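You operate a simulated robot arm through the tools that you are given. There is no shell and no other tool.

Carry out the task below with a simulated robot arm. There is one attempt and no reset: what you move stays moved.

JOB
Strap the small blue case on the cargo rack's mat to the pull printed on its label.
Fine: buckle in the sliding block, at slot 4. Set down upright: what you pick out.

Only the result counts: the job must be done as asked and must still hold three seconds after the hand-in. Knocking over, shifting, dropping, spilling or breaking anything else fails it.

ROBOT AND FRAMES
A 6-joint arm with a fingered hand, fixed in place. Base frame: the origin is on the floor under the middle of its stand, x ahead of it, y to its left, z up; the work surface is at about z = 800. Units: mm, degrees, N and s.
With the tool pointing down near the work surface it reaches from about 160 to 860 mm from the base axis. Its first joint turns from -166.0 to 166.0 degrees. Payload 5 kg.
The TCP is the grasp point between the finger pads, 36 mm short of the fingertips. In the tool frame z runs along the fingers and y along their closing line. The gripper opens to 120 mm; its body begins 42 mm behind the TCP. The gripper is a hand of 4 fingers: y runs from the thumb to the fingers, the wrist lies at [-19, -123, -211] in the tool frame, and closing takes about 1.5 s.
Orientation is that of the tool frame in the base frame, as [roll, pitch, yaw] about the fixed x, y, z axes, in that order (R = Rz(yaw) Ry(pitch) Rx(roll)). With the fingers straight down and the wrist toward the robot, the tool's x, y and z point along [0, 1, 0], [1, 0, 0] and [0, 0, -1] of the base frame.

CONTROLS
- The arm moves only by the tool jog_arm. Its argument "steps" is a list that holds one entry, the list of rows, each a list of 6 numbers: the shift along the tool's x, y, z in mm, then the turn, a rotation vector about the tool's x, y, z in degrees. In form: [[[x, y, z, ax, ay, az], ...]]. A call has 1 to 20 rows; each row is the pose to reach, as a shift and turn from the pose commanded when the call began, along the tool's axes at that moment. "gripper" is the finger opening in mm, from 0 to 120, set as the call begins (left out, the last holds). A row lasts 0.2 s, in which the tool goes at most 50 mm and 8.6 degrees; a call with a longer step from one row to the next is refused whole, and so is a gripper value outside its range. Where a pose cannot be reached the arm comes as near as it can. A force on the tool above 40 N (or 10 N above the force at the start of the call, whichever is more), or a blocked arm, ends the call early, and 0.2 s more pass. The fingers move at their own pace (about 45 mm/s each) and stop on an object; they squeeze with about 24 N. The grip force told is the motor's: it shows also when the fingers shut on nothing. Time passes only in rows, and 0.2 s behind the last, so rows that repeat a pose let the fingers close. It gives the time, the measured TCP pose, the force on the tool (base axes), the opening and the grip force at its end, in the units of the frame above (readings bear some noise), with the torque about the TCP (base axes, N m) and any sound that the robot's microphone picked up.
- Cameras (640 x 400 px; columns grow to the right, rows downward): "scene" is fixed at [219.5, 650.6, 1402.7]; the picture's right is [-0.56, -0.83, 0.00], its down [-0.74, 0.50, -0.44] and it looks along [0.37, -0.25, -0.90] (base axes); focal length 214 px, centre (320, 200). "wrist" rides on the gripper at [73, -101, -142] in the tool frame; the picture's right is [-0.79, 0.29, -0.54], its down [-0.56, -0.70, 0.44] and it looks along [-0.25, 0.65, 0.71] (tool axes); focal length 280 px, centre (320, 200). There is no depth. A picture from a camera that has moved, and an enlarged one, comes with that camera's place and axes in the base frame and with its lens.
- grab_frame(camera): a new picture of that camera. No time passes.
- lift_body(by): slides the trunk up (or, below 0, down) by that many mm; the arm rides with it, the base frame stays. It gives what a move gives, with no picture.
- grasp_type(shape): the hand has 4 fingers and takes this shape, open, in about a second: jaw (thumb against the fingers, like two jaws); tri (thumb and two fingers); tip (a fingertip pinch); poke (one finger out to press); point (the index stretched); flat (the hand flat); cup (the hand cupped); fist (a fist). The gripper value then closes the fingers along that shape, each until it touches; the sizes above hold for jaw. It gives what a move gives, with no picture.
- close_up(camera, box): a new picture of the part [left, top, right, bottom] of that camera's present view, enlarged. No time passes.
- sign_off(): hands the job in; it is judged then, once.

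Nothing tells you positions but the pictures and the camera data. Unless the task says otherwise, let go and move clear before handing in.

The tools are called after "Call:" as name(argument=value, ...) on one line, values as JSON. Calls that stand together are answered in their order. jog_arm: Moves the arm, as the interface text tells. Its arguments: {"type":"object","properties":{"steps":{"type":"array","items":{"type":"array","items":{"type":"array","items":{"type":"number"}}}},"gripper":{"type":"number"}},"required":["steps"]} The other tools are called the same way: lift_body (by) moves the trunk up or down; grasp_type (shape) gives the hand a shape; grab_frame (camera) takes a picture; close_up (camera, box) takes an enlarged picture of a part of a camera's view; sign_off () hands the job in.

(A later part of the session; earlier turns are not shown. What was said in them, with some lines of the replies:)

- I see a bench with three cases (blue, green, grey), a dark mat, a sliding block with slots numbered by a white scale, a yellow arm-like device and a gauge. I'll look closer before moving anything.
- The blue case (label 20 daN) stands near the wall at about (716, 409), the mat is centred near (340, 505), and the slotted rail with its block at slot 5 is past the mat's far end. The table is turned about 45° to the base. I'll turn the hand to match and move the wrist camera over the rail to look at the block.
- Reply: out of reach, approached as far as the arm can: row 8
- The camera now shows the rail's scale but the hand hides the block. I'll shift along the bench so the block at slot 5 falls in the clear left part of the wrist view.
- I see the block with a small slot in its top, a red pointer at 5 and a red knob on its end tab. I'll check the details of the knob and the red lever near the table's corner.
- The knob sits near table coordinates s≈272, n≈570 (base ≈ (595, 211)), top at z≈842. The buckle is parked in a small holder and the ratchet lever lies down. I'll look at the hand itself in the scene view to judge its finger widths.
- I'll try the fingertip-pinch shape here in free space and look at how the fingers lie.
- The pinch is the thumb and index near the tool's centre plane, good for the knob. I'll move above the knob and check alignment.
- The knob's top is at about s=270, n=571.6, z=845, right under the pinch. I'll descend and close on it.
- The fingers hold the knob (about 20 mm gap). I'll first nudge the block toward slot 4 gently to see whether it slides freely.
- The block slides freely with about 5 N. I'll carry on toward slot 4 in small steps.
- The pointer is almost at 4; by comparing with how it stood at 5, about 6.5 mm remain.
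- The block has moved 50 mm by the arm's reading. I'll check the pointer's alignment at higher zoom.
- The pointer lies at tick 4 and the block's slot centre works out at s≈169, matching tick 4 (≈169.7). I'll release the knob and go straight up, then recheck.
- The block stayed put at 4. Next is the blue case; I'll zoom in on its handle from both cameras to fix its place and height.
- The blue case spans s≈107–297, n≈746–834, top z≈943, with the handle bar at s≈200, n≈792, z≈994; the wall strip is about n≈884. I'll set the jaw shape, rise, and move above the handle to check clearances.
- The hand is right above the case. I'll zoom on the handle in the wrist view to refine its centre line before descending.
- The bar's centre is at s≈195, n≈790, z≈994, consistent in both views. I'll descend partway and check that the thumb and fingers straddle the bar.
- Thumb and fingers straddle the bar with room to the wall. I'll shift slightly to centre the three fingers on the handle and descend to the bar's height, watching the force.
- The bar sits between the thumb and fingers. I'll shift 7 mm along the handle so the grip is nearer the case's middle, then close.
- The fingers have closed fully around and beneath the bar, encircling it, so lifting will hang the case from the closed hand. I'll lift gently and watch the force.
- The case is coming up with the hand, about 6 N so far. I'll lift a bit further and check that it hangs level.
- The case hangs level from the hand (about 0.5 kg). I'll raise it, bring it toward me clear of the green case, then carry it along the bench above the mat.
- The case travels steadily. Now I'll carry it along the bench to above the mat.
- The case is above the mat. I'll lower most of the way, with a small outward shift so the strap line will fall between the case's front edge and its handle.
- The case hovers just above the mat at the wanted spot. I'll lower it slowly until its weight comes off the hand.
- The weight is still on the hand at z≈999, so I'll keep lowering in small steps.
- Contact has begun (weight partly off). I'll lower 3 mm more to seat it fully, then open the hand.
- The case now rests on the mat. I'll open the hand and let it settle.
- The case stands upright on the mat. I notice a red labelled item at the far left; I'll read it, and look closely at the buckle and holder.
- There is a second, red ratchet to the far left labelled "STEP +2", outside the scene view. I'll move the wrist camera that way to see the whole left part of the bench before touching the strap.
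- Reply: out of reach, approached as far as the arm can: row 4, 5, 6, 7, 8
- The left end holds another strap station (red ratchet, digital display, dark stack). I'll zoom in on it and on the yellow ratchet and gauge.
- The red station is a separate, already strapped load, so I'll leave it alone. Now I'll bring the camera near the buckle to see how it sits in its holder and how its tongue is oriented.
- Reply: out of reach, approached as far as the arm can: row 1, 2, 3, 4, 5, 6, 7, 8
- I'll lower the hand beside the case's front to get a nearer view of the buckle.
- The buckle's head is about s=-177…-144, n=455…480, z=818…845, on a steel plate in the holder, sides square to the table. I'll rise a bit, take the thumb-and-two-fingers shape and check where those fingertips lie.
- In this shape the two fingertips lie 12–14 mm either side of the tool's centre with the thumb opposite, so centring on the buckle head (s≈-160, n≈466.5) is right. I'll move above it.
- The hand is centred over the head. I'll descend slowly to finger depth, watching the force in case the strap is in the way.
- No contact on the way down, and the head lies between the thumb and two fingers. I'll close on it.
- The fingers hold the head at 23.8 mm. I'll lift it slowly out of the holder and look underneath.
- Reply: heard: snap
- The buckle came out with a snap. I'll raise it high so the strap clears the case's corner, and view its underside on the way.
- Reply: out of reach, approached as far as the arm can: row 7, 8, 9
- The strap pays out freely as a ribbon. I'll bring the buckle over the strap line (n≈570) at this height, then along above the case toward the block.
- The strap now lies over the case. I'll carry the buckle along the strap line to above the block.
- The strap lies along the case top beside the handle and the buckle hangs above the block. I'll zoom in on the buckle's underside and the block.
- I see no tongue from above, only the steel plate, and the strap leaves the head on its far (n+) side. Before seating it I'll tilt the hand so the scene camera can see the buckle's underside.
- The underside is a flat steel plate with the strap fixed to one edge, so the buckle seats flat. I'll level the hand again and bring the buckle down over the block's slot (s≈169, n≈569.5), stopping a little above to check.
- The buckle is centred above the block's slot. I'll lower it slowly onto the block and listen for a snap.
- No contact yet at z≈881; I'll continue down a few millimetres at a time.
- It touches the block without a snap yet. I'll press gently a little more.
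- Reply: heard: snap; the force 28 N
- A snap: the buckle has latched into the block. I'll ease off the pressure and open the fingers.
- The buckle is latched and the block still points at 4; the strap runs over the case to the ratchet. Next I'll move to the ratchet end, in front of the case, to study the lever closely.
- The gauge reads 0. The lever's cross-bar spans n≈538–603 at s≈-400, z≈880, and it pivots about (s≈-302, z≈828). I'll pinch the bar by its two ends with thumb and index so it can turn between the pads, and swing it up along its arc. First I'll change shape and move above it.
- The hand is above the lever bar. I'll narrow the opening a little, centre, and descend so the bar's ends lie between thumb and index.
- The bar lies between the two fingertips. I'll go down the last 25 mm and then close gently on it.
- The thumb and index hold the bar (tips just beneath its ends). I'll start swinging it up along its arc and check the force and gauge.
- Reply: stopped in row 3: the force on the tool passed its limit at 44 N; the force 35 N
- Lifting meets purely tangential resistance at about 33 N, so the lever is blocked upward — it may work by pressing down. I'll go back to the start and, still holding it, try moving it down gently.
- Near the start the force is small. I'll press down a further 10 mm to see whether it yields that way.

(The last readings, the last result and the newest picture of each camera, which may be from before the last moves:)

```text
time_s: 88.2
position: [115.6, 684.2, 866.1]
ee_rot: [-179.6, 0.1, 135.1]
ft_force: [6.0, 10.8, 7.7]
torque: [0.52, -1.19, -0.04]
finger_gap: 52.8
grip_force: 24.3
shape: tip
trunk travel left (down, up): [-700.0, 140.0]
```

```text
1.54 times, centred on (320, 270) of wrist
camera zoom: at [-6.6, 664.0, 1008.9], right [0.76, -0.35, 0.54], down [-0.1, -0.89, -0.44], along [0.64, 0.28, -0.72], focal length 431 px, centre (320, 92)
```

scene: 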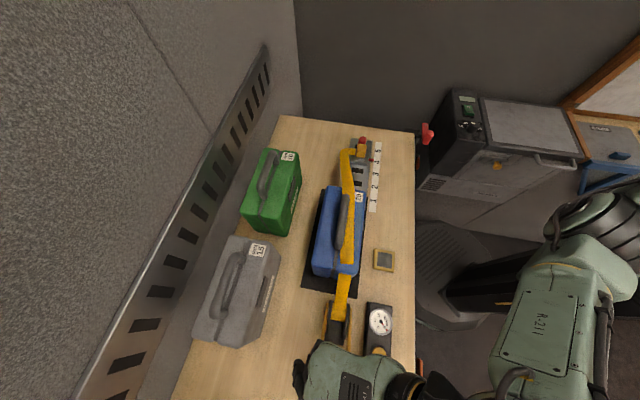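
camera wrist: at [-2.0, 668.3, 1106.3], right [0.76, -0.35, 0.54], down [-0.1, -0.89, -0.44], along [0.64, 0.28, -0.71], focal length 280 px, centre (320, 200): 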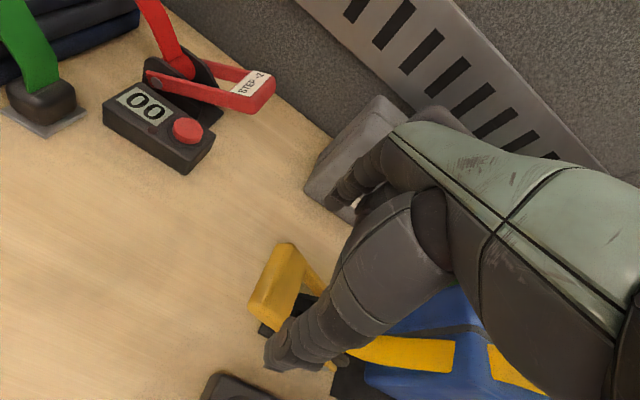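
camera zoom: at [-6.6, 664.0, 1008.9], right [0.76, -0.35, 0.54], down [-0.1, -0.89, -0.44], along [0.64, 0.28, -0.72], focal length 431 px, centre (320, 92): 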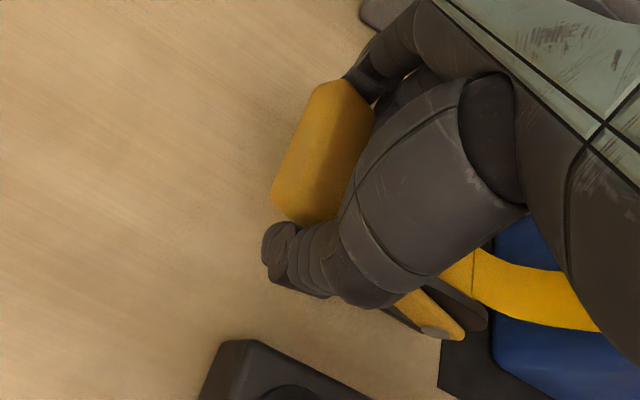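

The lever follows downward with about 10 N, so the stroke is downwards. I'll follow its arc further down, staying clear of the table with the fingertips, and watch the gauge.

Call:
jog_arm(steps=[[[0.8, 0, 2.5, 0, 0, 0], [1.6, 0, 5, 0, 0, 0], [2.3, 0, 7.5, 0, 0, 0], [3, 0, 10, 0, 0, 0], [3.5, 0, 12.5, 0, 0, 0], [4, 0, 15, 0, 0, 0], [4.4, 0, 18, 0, 0, 0], [4.4, 0, 18, 0, 0, 0]]])

Call:
close_up(camera="scene", box=[290, 280, 400, 400])

Call:
close_up(camera="wrist", box=[200, 140, 440, 400])

```text
time_s: 90.0
position: [114.2, 686.0, 847.2]
ee_rot: [-179.5, 0.3, 135.0]
ft_force: [12.1, -1.3, 6.5]
torque: [0.52, -1.39, -0.49]
finger_gap: 52.2
grip_force: 24.1
shape: tip
trunk travel left (down, up): [-700.0, 140.0]
```

```text
3.33 times, centred on (345, 340) of scene
camera zoom: at [219.5, 650.6, 1402.7], right [-0.56, -0.83, 0.0], down [-0.74, 0.5, -0.44], along [0.37, -0.25, -0.9], focal length 715 px, centre (237, -267)
```

zoom: 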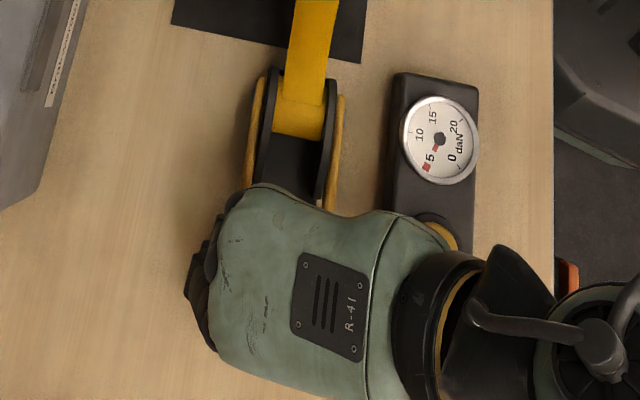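

```text
1.54 times, centred on (320, 270) of wrist
camera zoom: at [-8.1, 666.3, 989.5], right [0.76, -0.35, 0.54], down [-0.1, -0.9, -0.43], along [0.64, 0.28, -0.72], focal length 431 px, centre (320, 92)
```

zoom: 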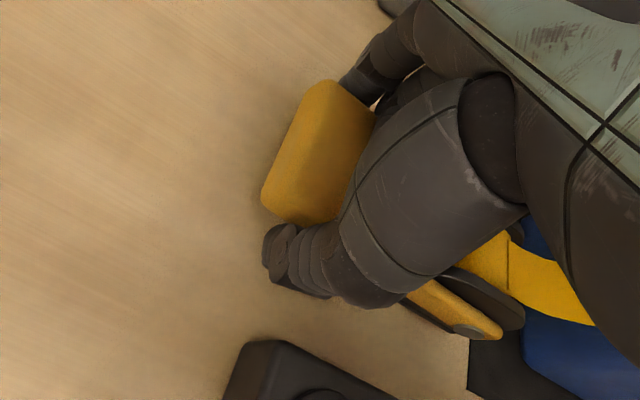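

The gauge moved to about 5 on this down-stroke. I'll zoom in on the gauge to read it and check the strap.

Call:
close_up(camera="scene", box=[364, 302, 400, 342])

Call:
close_up(camera="scene", box=[300, 120, 400, 330])

```text
10.00 times, centred on (382, 322) of scene
camera zoom: at [219.5, 650.6, 1402.7], right [-0.56, -0.83, 0.0], down [-0.74, 0.5, -0.44], along [0.37, -0.25, -0.9], focal length 2145 px, centre (-300, -1020)
```

zoom: 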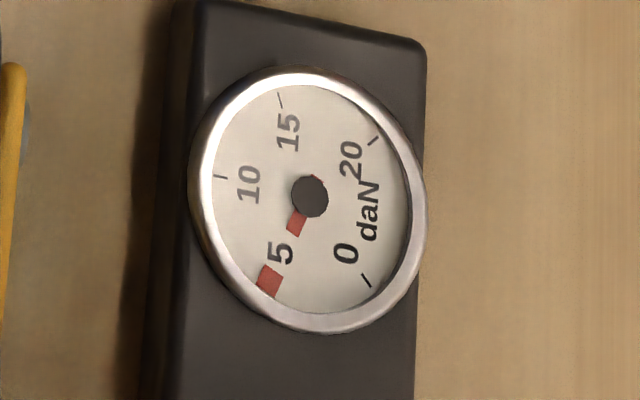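

```text
1.90 times, centred on (350, 225) of scene
camera zoom: at [219.5, 650.6, 1402.7], right [-0.56, -0.83, 0.0], down [-0.74, 0.5, -0.44], along [0.37, -0.25, -0.9], focal length 408 px, centre (263, 152)
```

zoom: 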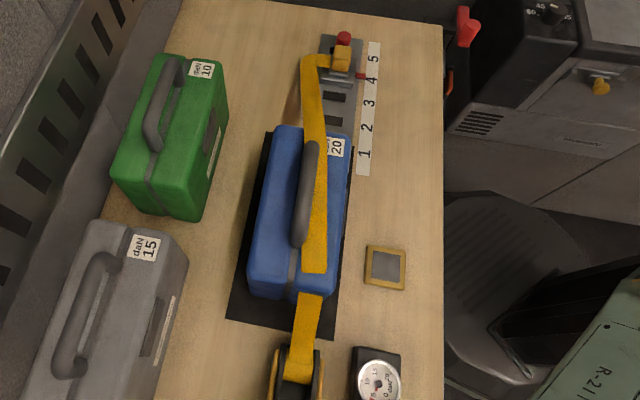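

The gauge reads about 5 daN after this stroke. I'll bring the lever back up along its arc and see whether the reading holds.

Call:
jog_arm(steps=[[[-0.4, 0, -3, 0, 0, 0], [-0.9, 0, -6, 0, 0, 0], [-1.4, 0, -9, 0, 0, 0], [-2.1, 0, -12, 0, 0, 0], [-3, 0, -15, 0, 0, 0], [-4, 0, -18, 0, 0, 0], [-4, 0, -18, 0, 0, 0]]])

Call:
close_up(camera="scene", box=[364, 302, 400, 342])

Call:
close_up(camera="wrist", box=[200, 140, 440, 400])

```text
time_s: 91.6
position: [115.3, 685.6, 865.8]
ee_rot: [-179.4, 0.1, 135.1]
ft_force: [10.8, 5.8, 1.1]
torque: [0.39, -0.51, -0.18]
finger_gap: 53.1
grip_force: 23.9
shape: tip
trunk travel left (down, up): [-700.0, 140.0]
```

```text
10.00 times, centred on (382, 322) of scene
camera zoom: at [219.5, 650.6, 1402.7], right [-0.56, -0.83, 0.0], down [-0.74, 0.5, -0.44], along [0.37, -0.25, -0.9], focal length 2145 px, centre (-300, -1020)
```

zoom: 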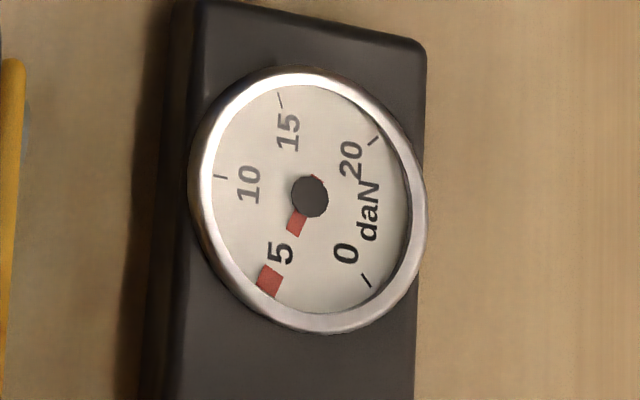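

```text
1.54 times, centred on (320, 270) of wrist
camera zoom: at [-7.3, 664.0, 1008.1], right [0.77, -0.35, 0.54], down [-0.1, -0.89, -0.44], along [0.64, 0.28, -0.72], focal length 431 px, centre (320, 92)
```

zoom: 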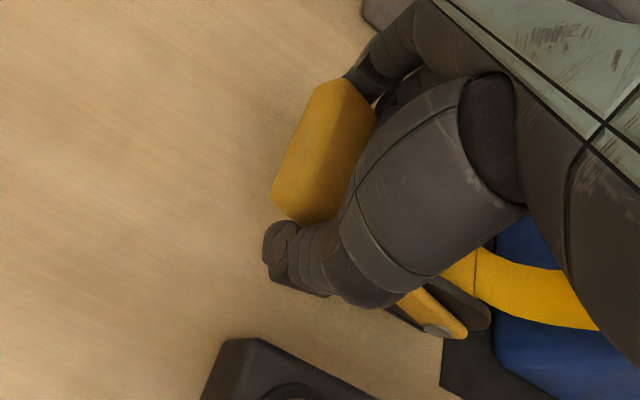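

The reading holds at 5. I'll complete the return to the top stop (easing a small sideways load), ready for the next stroke.

Call:
jog_arm(steps=[[[-0.8, 1, -3, 0, 0, 0], [-1.6, 1.5, -6, 0, 0, 0], [-2.6, 2, -9, 0, 0, 0], [-3.5, 2, -12, 0, 0, 0], [-3.5, 2, -12, 0, 0, 0]]])

Call:
close_up(camera="scene", box=[364, 302, 400, 342])

```text
time_s: 92.8
position: [117.4, 682.0, 877.2]
ee_rot: [-179.5, 0.3, 135.1]
ft_force: [3.4, -1.1, -1.3]
torque: [0.16, 0.02, -0.13]
finger_gap: 52.9
grip_force: 24.2
shape: tip
trunk travel left (down, up): [-700.0, 140.0]
```

```text
10.00 times, centred on (382, 322) of scene
camera zoom: at [219.5, 650.6, 1402.7], right [-0.56, -0.83, 0.0], down [-0.74, 0.5, -0.44], along [0.37, -0.25, -0.9], focal length 2145 px, centre (-300, -1020)
```

zoom: 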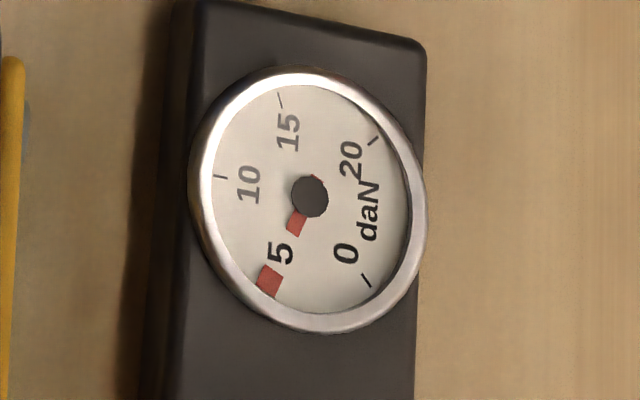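

The lever is back at the top with no load. Second stroke down along the same arc.

Call:
jog_arm(steps=[[[0.6, 0, 3, 0, 0, 0], [1.2, 0, 6, 0, 0, 0], [1.8, 0, 9, 0, 0, 0], [2.4, 0, 12, 0, 0, 0], [3, 0, 15, 0, 0, 0], [3.5, 0, 18, 0, 0, 0], [4, 0, 21, 0, 0, 0], [4.4, 0, 24, 0, 0, 0], [4.8, 0, 27, 0, 0, 0], [5.1, 0, 30.5, 0, 0, 0], [5.1, 0, 30.5, 0, 0, 0]]])

Call:
close_up(camera="scene", box=[364, 302, 400, 342])

```text
time_s: 95.2
position: [115.5, 686.8, 846.8]
ee_rot: [-179.5, 0.2, 135.0]
ft_force: [6.5, 1.4, 5.7]
torque: [0.43, -0.93, -0.31]
finger_gap: 52.5
grip_force: 23.7
shape: tip
trunk travel left (down, up): [-700.0, 140.0]
```

```text
10.00 times, centred on (382, 322) of scene
camera zoom: at [219.5, 650.6, 1402.7], right [-0.56, -0.83, 0.0], down [-0.74, 0.5, -0.44], along [0.37, -0.25, -0.9], focal length 2145 px, centre (-300, -1020)
```

zoom: 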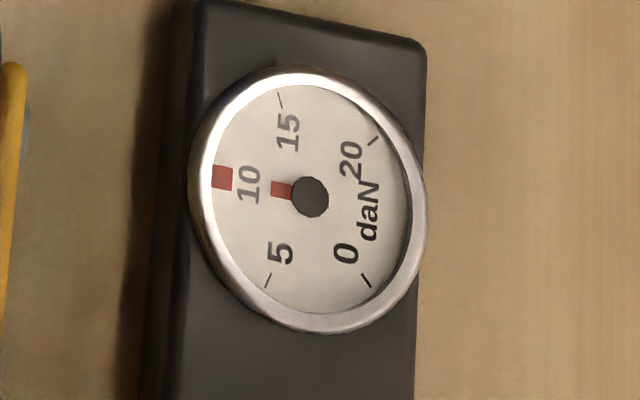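

The gauge now reads 10: each full stroke adds 5. I'll return the lever to the top.

Call:
jog_arm(steps=[[[-0.3, 0, -3.5, 0, 0, 0], [-0.7, 0, -6.5, 0, 0, 0], [-1.1, 0, -9.5, 0, 0, 0], [-1.6, 0, -12.5, 0, 0, 0], [-2.1, 0, -15.5, 0, 0, 0], [-2.7, 0, -18.5, 0, 0, 0], [-3.3, 0, -21.5, 0, 0, 0], [-3.9, 0, -24.5, 0, 0, 0], [-4.5, 0, -27.5, 0, 0, 0], [-5.1, 0, -30.5, 0, 0, 0], [-5.1, 0, -30.5, 0, 0, 0]]])

Call:
close_up(camera="scene", box=[364, 302, 400, 342])

```text
time_s: 97.6
position: [118.2, 683.1, 878.4]
ee_rot: [-179.4, 0.3, 135.1]
ft_force: [5.9, 0.6, -1.6]
torque: [0.21, -0.03, -0.13]
finger_gap: 52.9
grip_force: 24.7
shape: tip
trunk travel left (down, up): [-700.0, 140.0]
```

```text
10.00 times, centred on (382, 322) of scene
camera zoom: at [219.5, 650.6, 1402.7], right [-0.56, -0.83, 0.0], down [-0.74, 0.5, -0.44], along [0.37, -0.25, -0.9], focal length 2145 px, centre (-300, -1020)
```

zoom: 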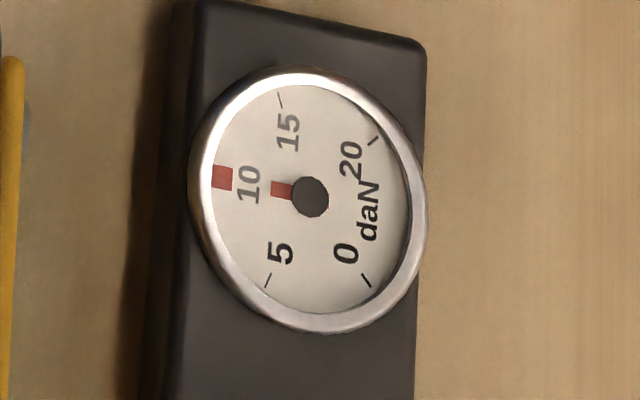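

The reading holds at 10 with the lever at the top. Third stroke.

Call:
jog_arm(steps=[[[0.6, 0, 3, 0, 0, 0], [1.2, 0, 6, 0, 0, 0], [1.8, 0, 9, 0, 0, 0], [2.4, 0, 12, 0, 0, 0], [3, 0, 15, 0, 0, 0], [3.5, 0, 18, 0, 0, 0], [4, 0, 21, 0, 0, 0], [4.4, 0, 24, 0, 0, 0], [4.8, 0, 27, 0, 0, 0], [5.1, 0, 31.5, 0, 0, 0], [5.1, 0, 31.5, 0, 0, 0]]])

Call:
close_up(camera="scene", box=[364, 302, 400, 342])

Call:
grab_frame(camera="scene")

```text
time_s: 100.0
position: [116.6, 684.8, 846.0]
ee_rot: [-179.5, 0.3, 135.0]
ft_force: [7.8, 3.6, 7.4]
torque: [0.47, -1.23, -0.29]
finger_gap: 52.2
grip_force: 24.3
shape: tip
trunk travel left (down, up): [-700.0, 140.0]
```

```text
10.00 times, centred on (382, 322) of scene
camera zoom: at [219.5, 650.6, 1402.7], right [-0.56, -0.83, 0.0], down [-0.74, 0.5, -0.44], along [0.37, -0.25, -0.9], focal length 2145 px, centre (-300, -1020)
```

zoom: 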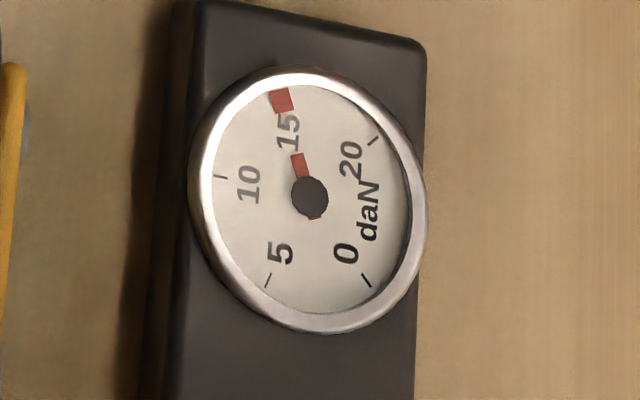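

```text
taken
```

scene: 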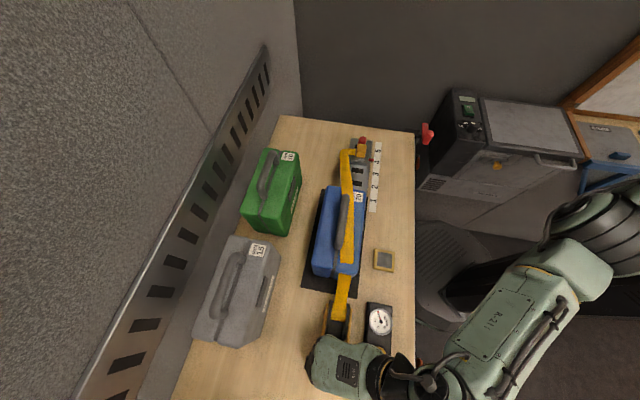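

The gauge reads 15. I'll return the lever to the top and make the fourth and last stroke.

Call:
jog_arm(steps=[[[-0.3, 0, -3.5, 0, 0, 0], [-0.7, 0, -6.5, 0, 0, 0], [-1.1, 0, -9.5, 0, 0, 0], [-1.6, 0, -12.5, 0, 0, 0], [-2.1, 0, -15.5, 0, 0, 0], [-2.7, 0, -18.5, 0, 0, 0], [-3.3, 0, -21.5, 0, 0, 0], [-3.9, 0, -24.5, 0, 0, 0], [-4.5, 0, -27.5, 0, 0, 0], [-5.1, 0, -31.5, 0, 0, 0], [-5.1, 0, -31.5, 0, 0, 0]]])

Call:
close_up(camera="scene", box=[364, 302, 400, 342])

```text
time_s: 102.4
position: [118.1, 682.5, 876.7]
ee_rot: [-179.6, 0.2, 135.1]
ft_force: [1.6, 2.6, -0.4]
torque: [0.17, 0.06, -0.08]
finger_gap: 53.2
grip_force: 24.2
shape: tip
trunk travel left (down, up): [-700.0, 140.0]
```

```text
10.00 times, centred on (382, 322) of scene
camera zoom: at [219.5, 650.6, 1402.7], right [-0.56, -0.83, 0.0], down [-0.74, 0.5, -0.44], along [0.37, -0.25, -0.9], focal length 2145 px, centre (-300, -1020)
```

zoom: 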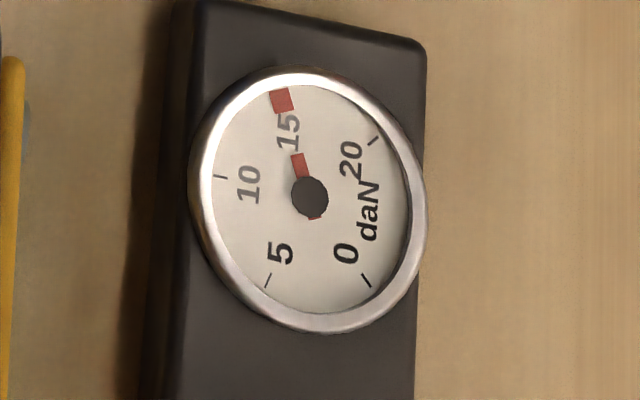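

Holding at 15 with the lever at the top. Fourth stroke to reach 20.

Call:
jog_arm(steps=[[[0.6, 0, 3, 0, 0, 0], [1.2, 0, 6, 0, 0, 0], [1.8, 0, 9, 0, 0, 0], [2.4, 0, 12, 0, 0, 0], [3, 0, 15, 0, 0, 0], [3.5, 0, 18, 0, 0, 0], [4, 0, 21, 0, 0, 0], [4.4, 0, 24, 0, 0, 0], [4.8, 0, 27, 0, 0, 0], [5.1, 0, 31, 0, 0, 0], [5.1, 0, 31, 0, 0, 0]]])

Call:
close_up(camera="scene", box=[364, 302, 400, 342])

Call:
close_up(camera="scene", box=[300, 120, 400, 330])

```text
time_s: 104.8
position: [115.1, 686.5, 846.3]
ee_rot: [-179.5, 0.3, 135.0]
ft_force: [11.7, 2.7, 6.4]
torque: [0.45, -1.12, -0.38]
finger_gap: 52.2
grip_force: 23.6
shape: tip
trunk travel left (down, up): [-700.0, 140.0]
```

```text
10.00 times, centred on (382, 322) of scene
camera zoom: at [219.5, 650.6, 1402.7], right [-0.56, -0.83, 0.0], down [-0.74, 0.5, -0.44], along [0.37, -0.25, -0.9], focal length 2145 px, centre (-300, -1020)
```

zoom: 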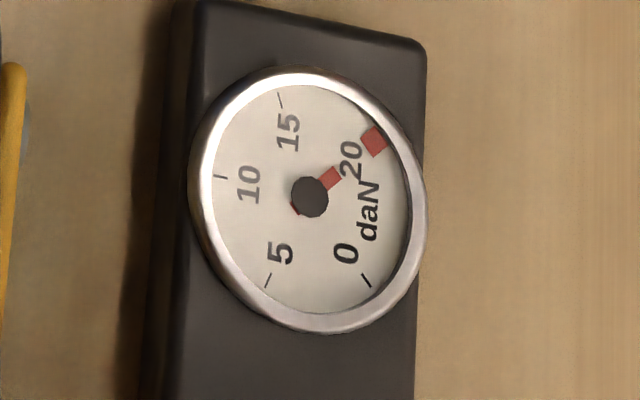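

```text
1.90 times, centred on (350, 225) of scene
camera zoom: at [219.5, 650.6, 1402.7], right [-0.56, -0.83, 0.0], down [-0.74, 0.5, -0.44], along [0.37, -0.25, -0.9], focal length 408 px, centre (263, 152)
```

zoom: 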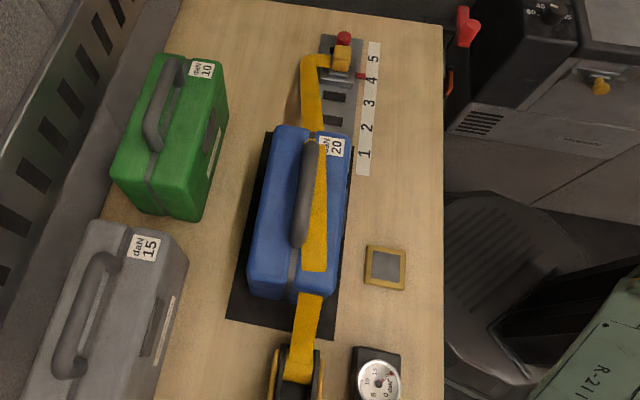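

The gauge reads 20. I'll bring the lever back to its rest position at the top before letting go.

Call:
jog_arm(steps=[[[-0.3, 0, -3.5, 0, 0, 0], [-0.7, 0, -6.5, 0, 0, 0], [-1.1, 0, -9.5, 0, 0, 0], [-1.6, 0, -12.5, 0, 0, 0], [-2.1, 0, -15.5, 0, 0, 0], [-2.7, 0, -18.5, 0, 0, 0], [-3.3, 0, -21.5, 0, 0, 0], [-3.9, 0, -24.5, 0, 0, 0], [-4.5, 0, -27.5, 0, 0, 0], [-5.1, 0, -31, 0, 0, 0], [-5.1, 0, -31, 0, 0, 0]]])

Call:
close_up(camera="scene", box=[364, 302, 400, 342])

Call:
close_up(camera="wrist", box=[200, 140, 440, 400])

```text
time_s: 107.2
position: [118.7, 683.4, 878.3]
ee_rot: [-179.5, 0.2, 135.1]
ft_force: [2.3, -0.3, -1.6]
torque: [0.15, 0.03, -0.13]
finger_gap: 53.1
grip_force: 23.6
shape: tip
trunk travel left (down, up): [-700.0, 140.0]
```

```text
10.00 times, centred on (382, 322) of scene
camera zoom: at [219.5, 650.6, 1402.7], right [-0.56, -0.83, 0.0], down [-0.74, 0.5, -0.44], along [0.37, -0.25, -0.9], focal length 2145 px, centre (-300, -1020)
```

zoom: 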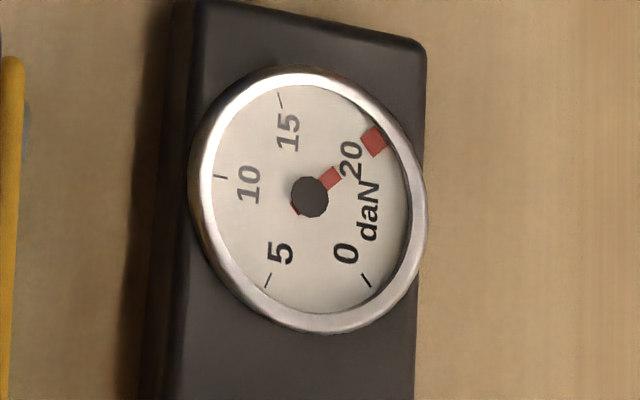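

```text
1.54 times, centred on (320, 270) of wrist
camera zoom: at [-3.5, 663.3, 1020.5], right [0.77, -0.35, 0.54], down [-0.1, -0.9, -0.43], along [0.64, 0.28, -0.72], focal length 431 px, centre (320, 92)
```

zoom: 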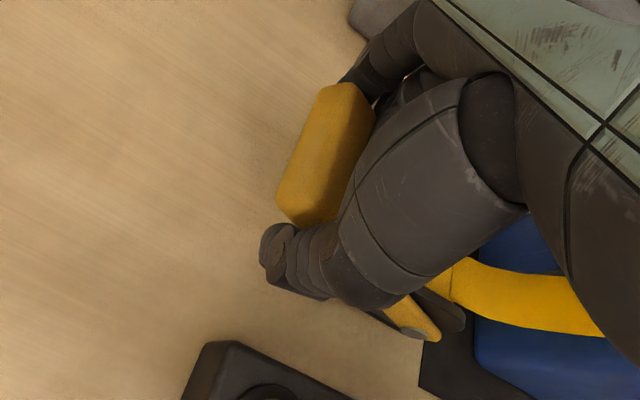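

The gauge holds at 20 with the lever at rest. I'll open the fingers and rise straight up.

Call:
jog_arm(steps=[[[0, 0, 0, 0, 0, 0], [0, 0, 0, 0, 0, 0], [0, 0, 0, 0, 0, 0], [0, 0, 0, 0, 0, 0], [0, 0, 0, 0, 0, 0]]], gripper=92)

Call:
jog_arm(steps=[[[0, 0, -15, 0, 0, 0], [0, 0, -40, 0, 0, 0], [0, 0, -75, 0, 0, 0], [0, 0, -110, 0, 0, 0], [0, 0, -145, 0, 0, 0]]])

Call:
grab_frame(camera="scene")

Call:
close_up(camera="scene", box=[364, 302, 400, 342])

Call:
grab_frame(camera="wrist")

```text
time_s: 108.4
position: [118.7, 683.7, 878.7]
ee_rot: [-179.5, 0.2, 135.1]
ft_force: [-0.5, -0.1, 0.8]
torque: [0.02, 0.0, -0.02]
finger_gap: 91.9
grip_force: 0.1
shape: tip
trunk travel left (down, up): [-700.0, 140.0]
```

```text
time_s: 109.6
position: [119.1, 685.0, 1024.3]
ee_rot: [-179.5, 0.2, 135.1]
ft_force: [-0.1, 0.4, -0.4]
torque: [0.0, 0.0, 0.01]
finger_gap: 91.9
grip_force: 0.0
shape: tip
trunk travel left (down, up): [-700.0, 140.0]
```

```text
taken
```

scene: 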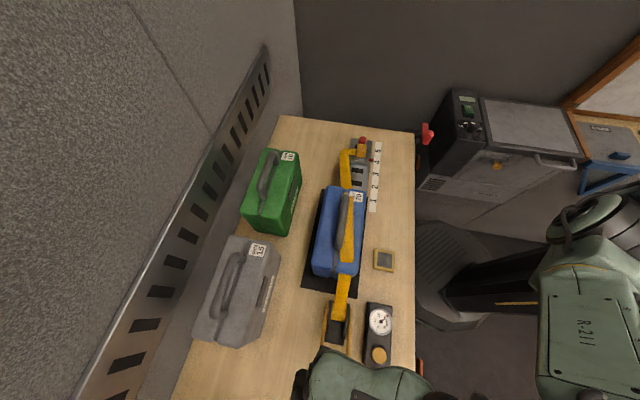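

```text
10.00 times, centred on (382, 322) of scene
camera zoom: at [219.5, 650.6, 1402.7], right [-0.56, -0.83, 0.0], down [-0.74, 0.5, -0.44], along [0.37, -0.25, -0.9], focal length 2145 px, centre (-300, -1020)
```

zoom: 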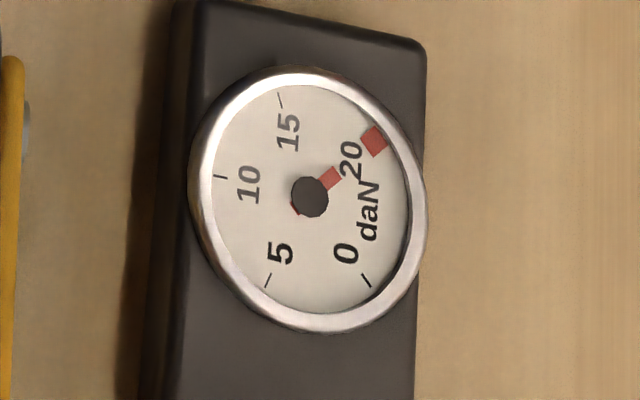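

```text
taken
camera wrist: at [-4.6, 664.9, 1166.7], right [0.76, -0.35, 0.54], down [-0.1, -0.9, -0.43], along [0.64, 0.28, -0.72], focal length 280 px, centre (320, 200)
```

wrist: 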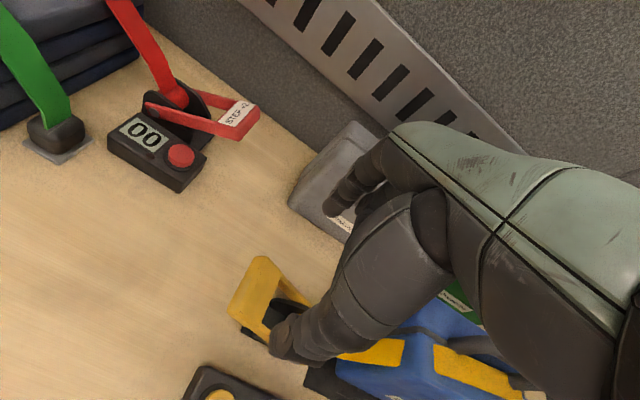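

The gauge stays at 20. I'll verify the block, buckle, strap and case before moving clear.

Call:
close_up(camera="scene", box=[340, 120, 400, 190])

Call:
close_up(camera="scene", box=[290, 170, 400, 340])

Call:
close_up(camera="scene", box=[356, 136, 386, 171])

```text
5.71 times, centred on (370, 155) of scene
camera zoom: at [219.5, 650.6, 1402.7], right [-0.56, -0.83, 0.0], down [-0.74, 0.5, -0.44], along [0.37, -0.25, -0.9], focal length 1226 px, centre (34, 457)
```

zoom: 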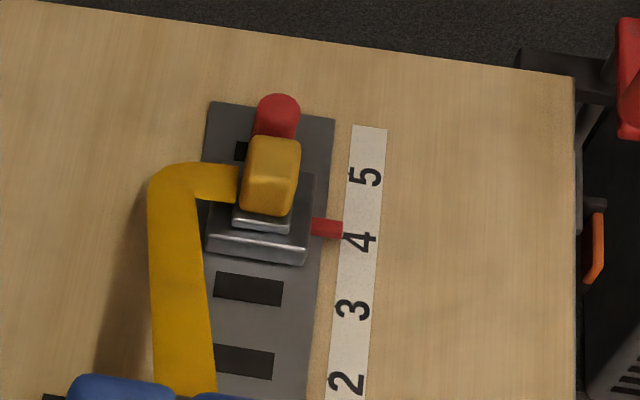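

```text
2.35 times, centred on (345, 255) of scene
camera zoom: at [219.5, 650.6, 1402.7], right [-0.56, -0.83, 0.0], down [-0.74, 0.5, -0.44], along [0.37, -0.25, -0.9], focal length 505 px, centre (261, 71)
```

zoom: 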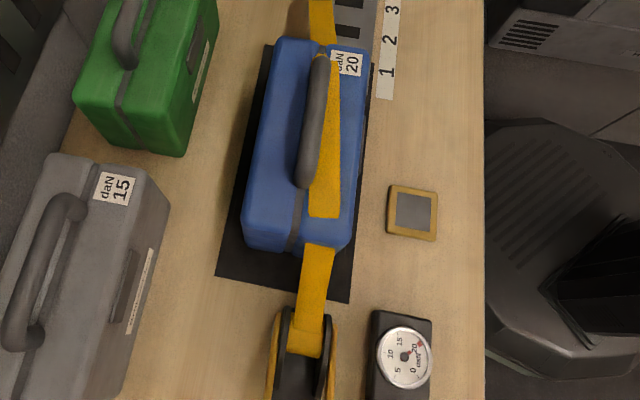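

```text
11.43 times, centred on (371, 154) of scene
camera zoom: at [219.5, 650.6, 1402.7], right [-0.56, -0.83, 0.0], down [-0.74, 0.5, -0.44], along [0.37, -0.25, -0.9], focal length 2451 px, centre (-263, 731)
```

zoom: 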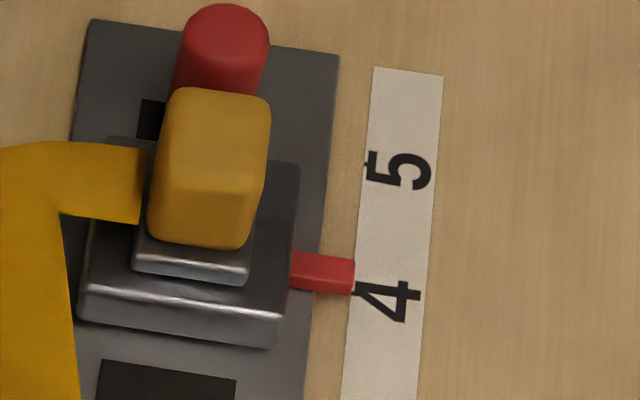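

Everything is in place: case upright on the mat under the strap, buckle latched in the block at 4, gauge at 20. I'll retract the hand clear, wait a few seconds and check once more.

Call:
jog_arm(steps=[[[0, -30, -10, 0, 0, 0], [-20, -65, -20, 0, 0, 0], [-40, -100, -20, 0, 0, 0], [-60, -120, -20, 0, 0, 0], [-60, -120, -20, 0, 0, 0], [-60, -120, -20, 0, 0, 0], [-60, -120, -20, 0, 0, 0], [-60, -120, -20, 0, 0, 0], [-60, -120, -20, 0, 0, 0], [-60, -120, -20, 0, 0, 0], [-60, -120, -20, 0, 0, 0], [-60, -120, -20, 0, 0, 0], [-60, -120, -20, 0, 0, 0], [-60, -120, -20, 0, 0, 0], [-60, -120, -20, 0, 0, 0], [-60, -120, -20, 0, 0, 0]]])

Call:
grab_frame(camera="scene")

Call:
grab_frame(camera="wrist")

Call:
close_up(camera="scene", box=[300, 280, 410, 390])

Call:
close_up(camera="scene", box=[300, 170, 390, 290])

```text
time_s: 113.0
position: [76.3, 557.2, 1045.3]
ee_rot: [-179.5, 0.1, 135.1]
ft_force: [0.2, 0.4, -1.2]
torque: [0.01, -0.03, 0.01]
finger_gap: 92.1
grip_force: 0.0
shape: tip
trunk travel left (down, up): [-700.0, 140.0]
```

```text
taken
```

scene: 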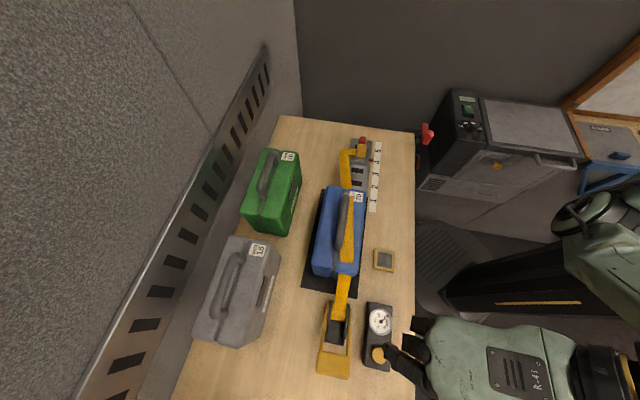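

```text
taken
camera wrist: at [-45.5, 537.5, 1187.3], right [0.76, -0.35, 0.54], down [-0.1, -0.89, -0.44], along [0.64, 0.28, -0.72], focal length 280 px, centre (320, 200)
```

wrist: 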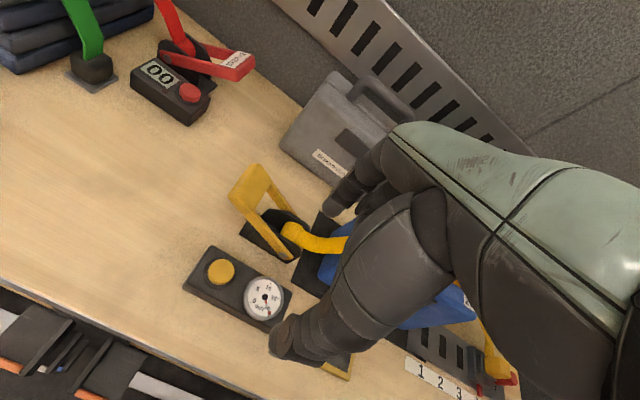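

```text
3.64 times, centred on (355, 335) of scene
camera zoom: at [219.5, 650.6, 1402.7], right [-0.56, -0.83, 0.0], down [-0.74, 0.5, -0.44], along [0.37, -0.25, -0.9], focal length 780 px, centre (193, -291)
```

zoom: 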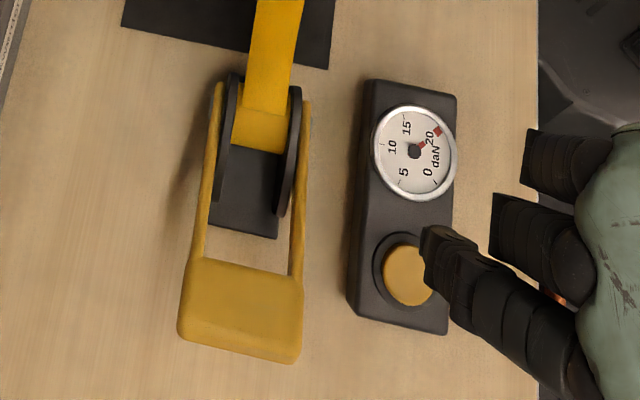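

```text
3.33 times, centred on (345, 230) of scene
camera zoom: at [219.5, 650.6, 1402.7], right [-0.56, -0.83, 0.0], down [-0.74, 0.5, -0.44], along [0.37, -0.25, -0.9], focal length 715 px, centre (237, 100)
```

zoom: 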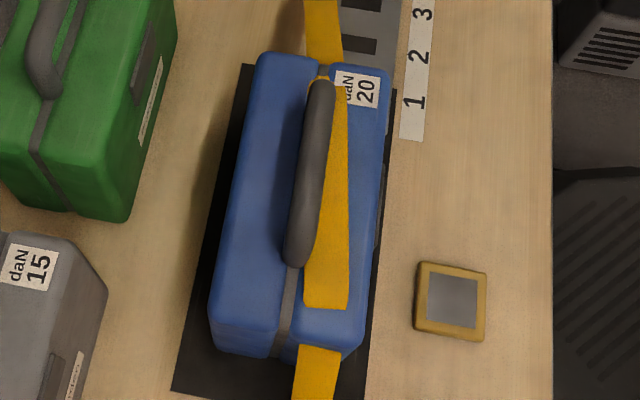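

After several seconds the gauge still reads 20, the lever is at rest, the case stands upright on the mat under the strap, and the buckle is latched in the block at slot 4. The hand is clear, so I'm handing the job in.

Call:
sign_off()

```text
The job is handed in.
```

I strapped the blue case on the mat to 20 daN, the pull printed on its label, and handed the job in. I don't have the verdict yet.

- **Block:** I slid it from slot 5 to slot 4. The pointer was still at 4 after tensioning.
- **Case:** It stands upright on the mat, with the strap running over the top beside the handle.
- **Buckle:** It is latched in the sliding block; I heard it snap in. The strap leaves the buckle on the side facing the wall and bends back toward the ratchet, because I kept the buckle turned the way it sat in its holder.
- **Tension:** Four strokes of the yellow lever took the gauge to 20. It was still at 20 about four seconds after I let go of the lever.

I left the green and grey cases, the red ratchet station and the yellow button alone, and moved the hand clear before handing in.
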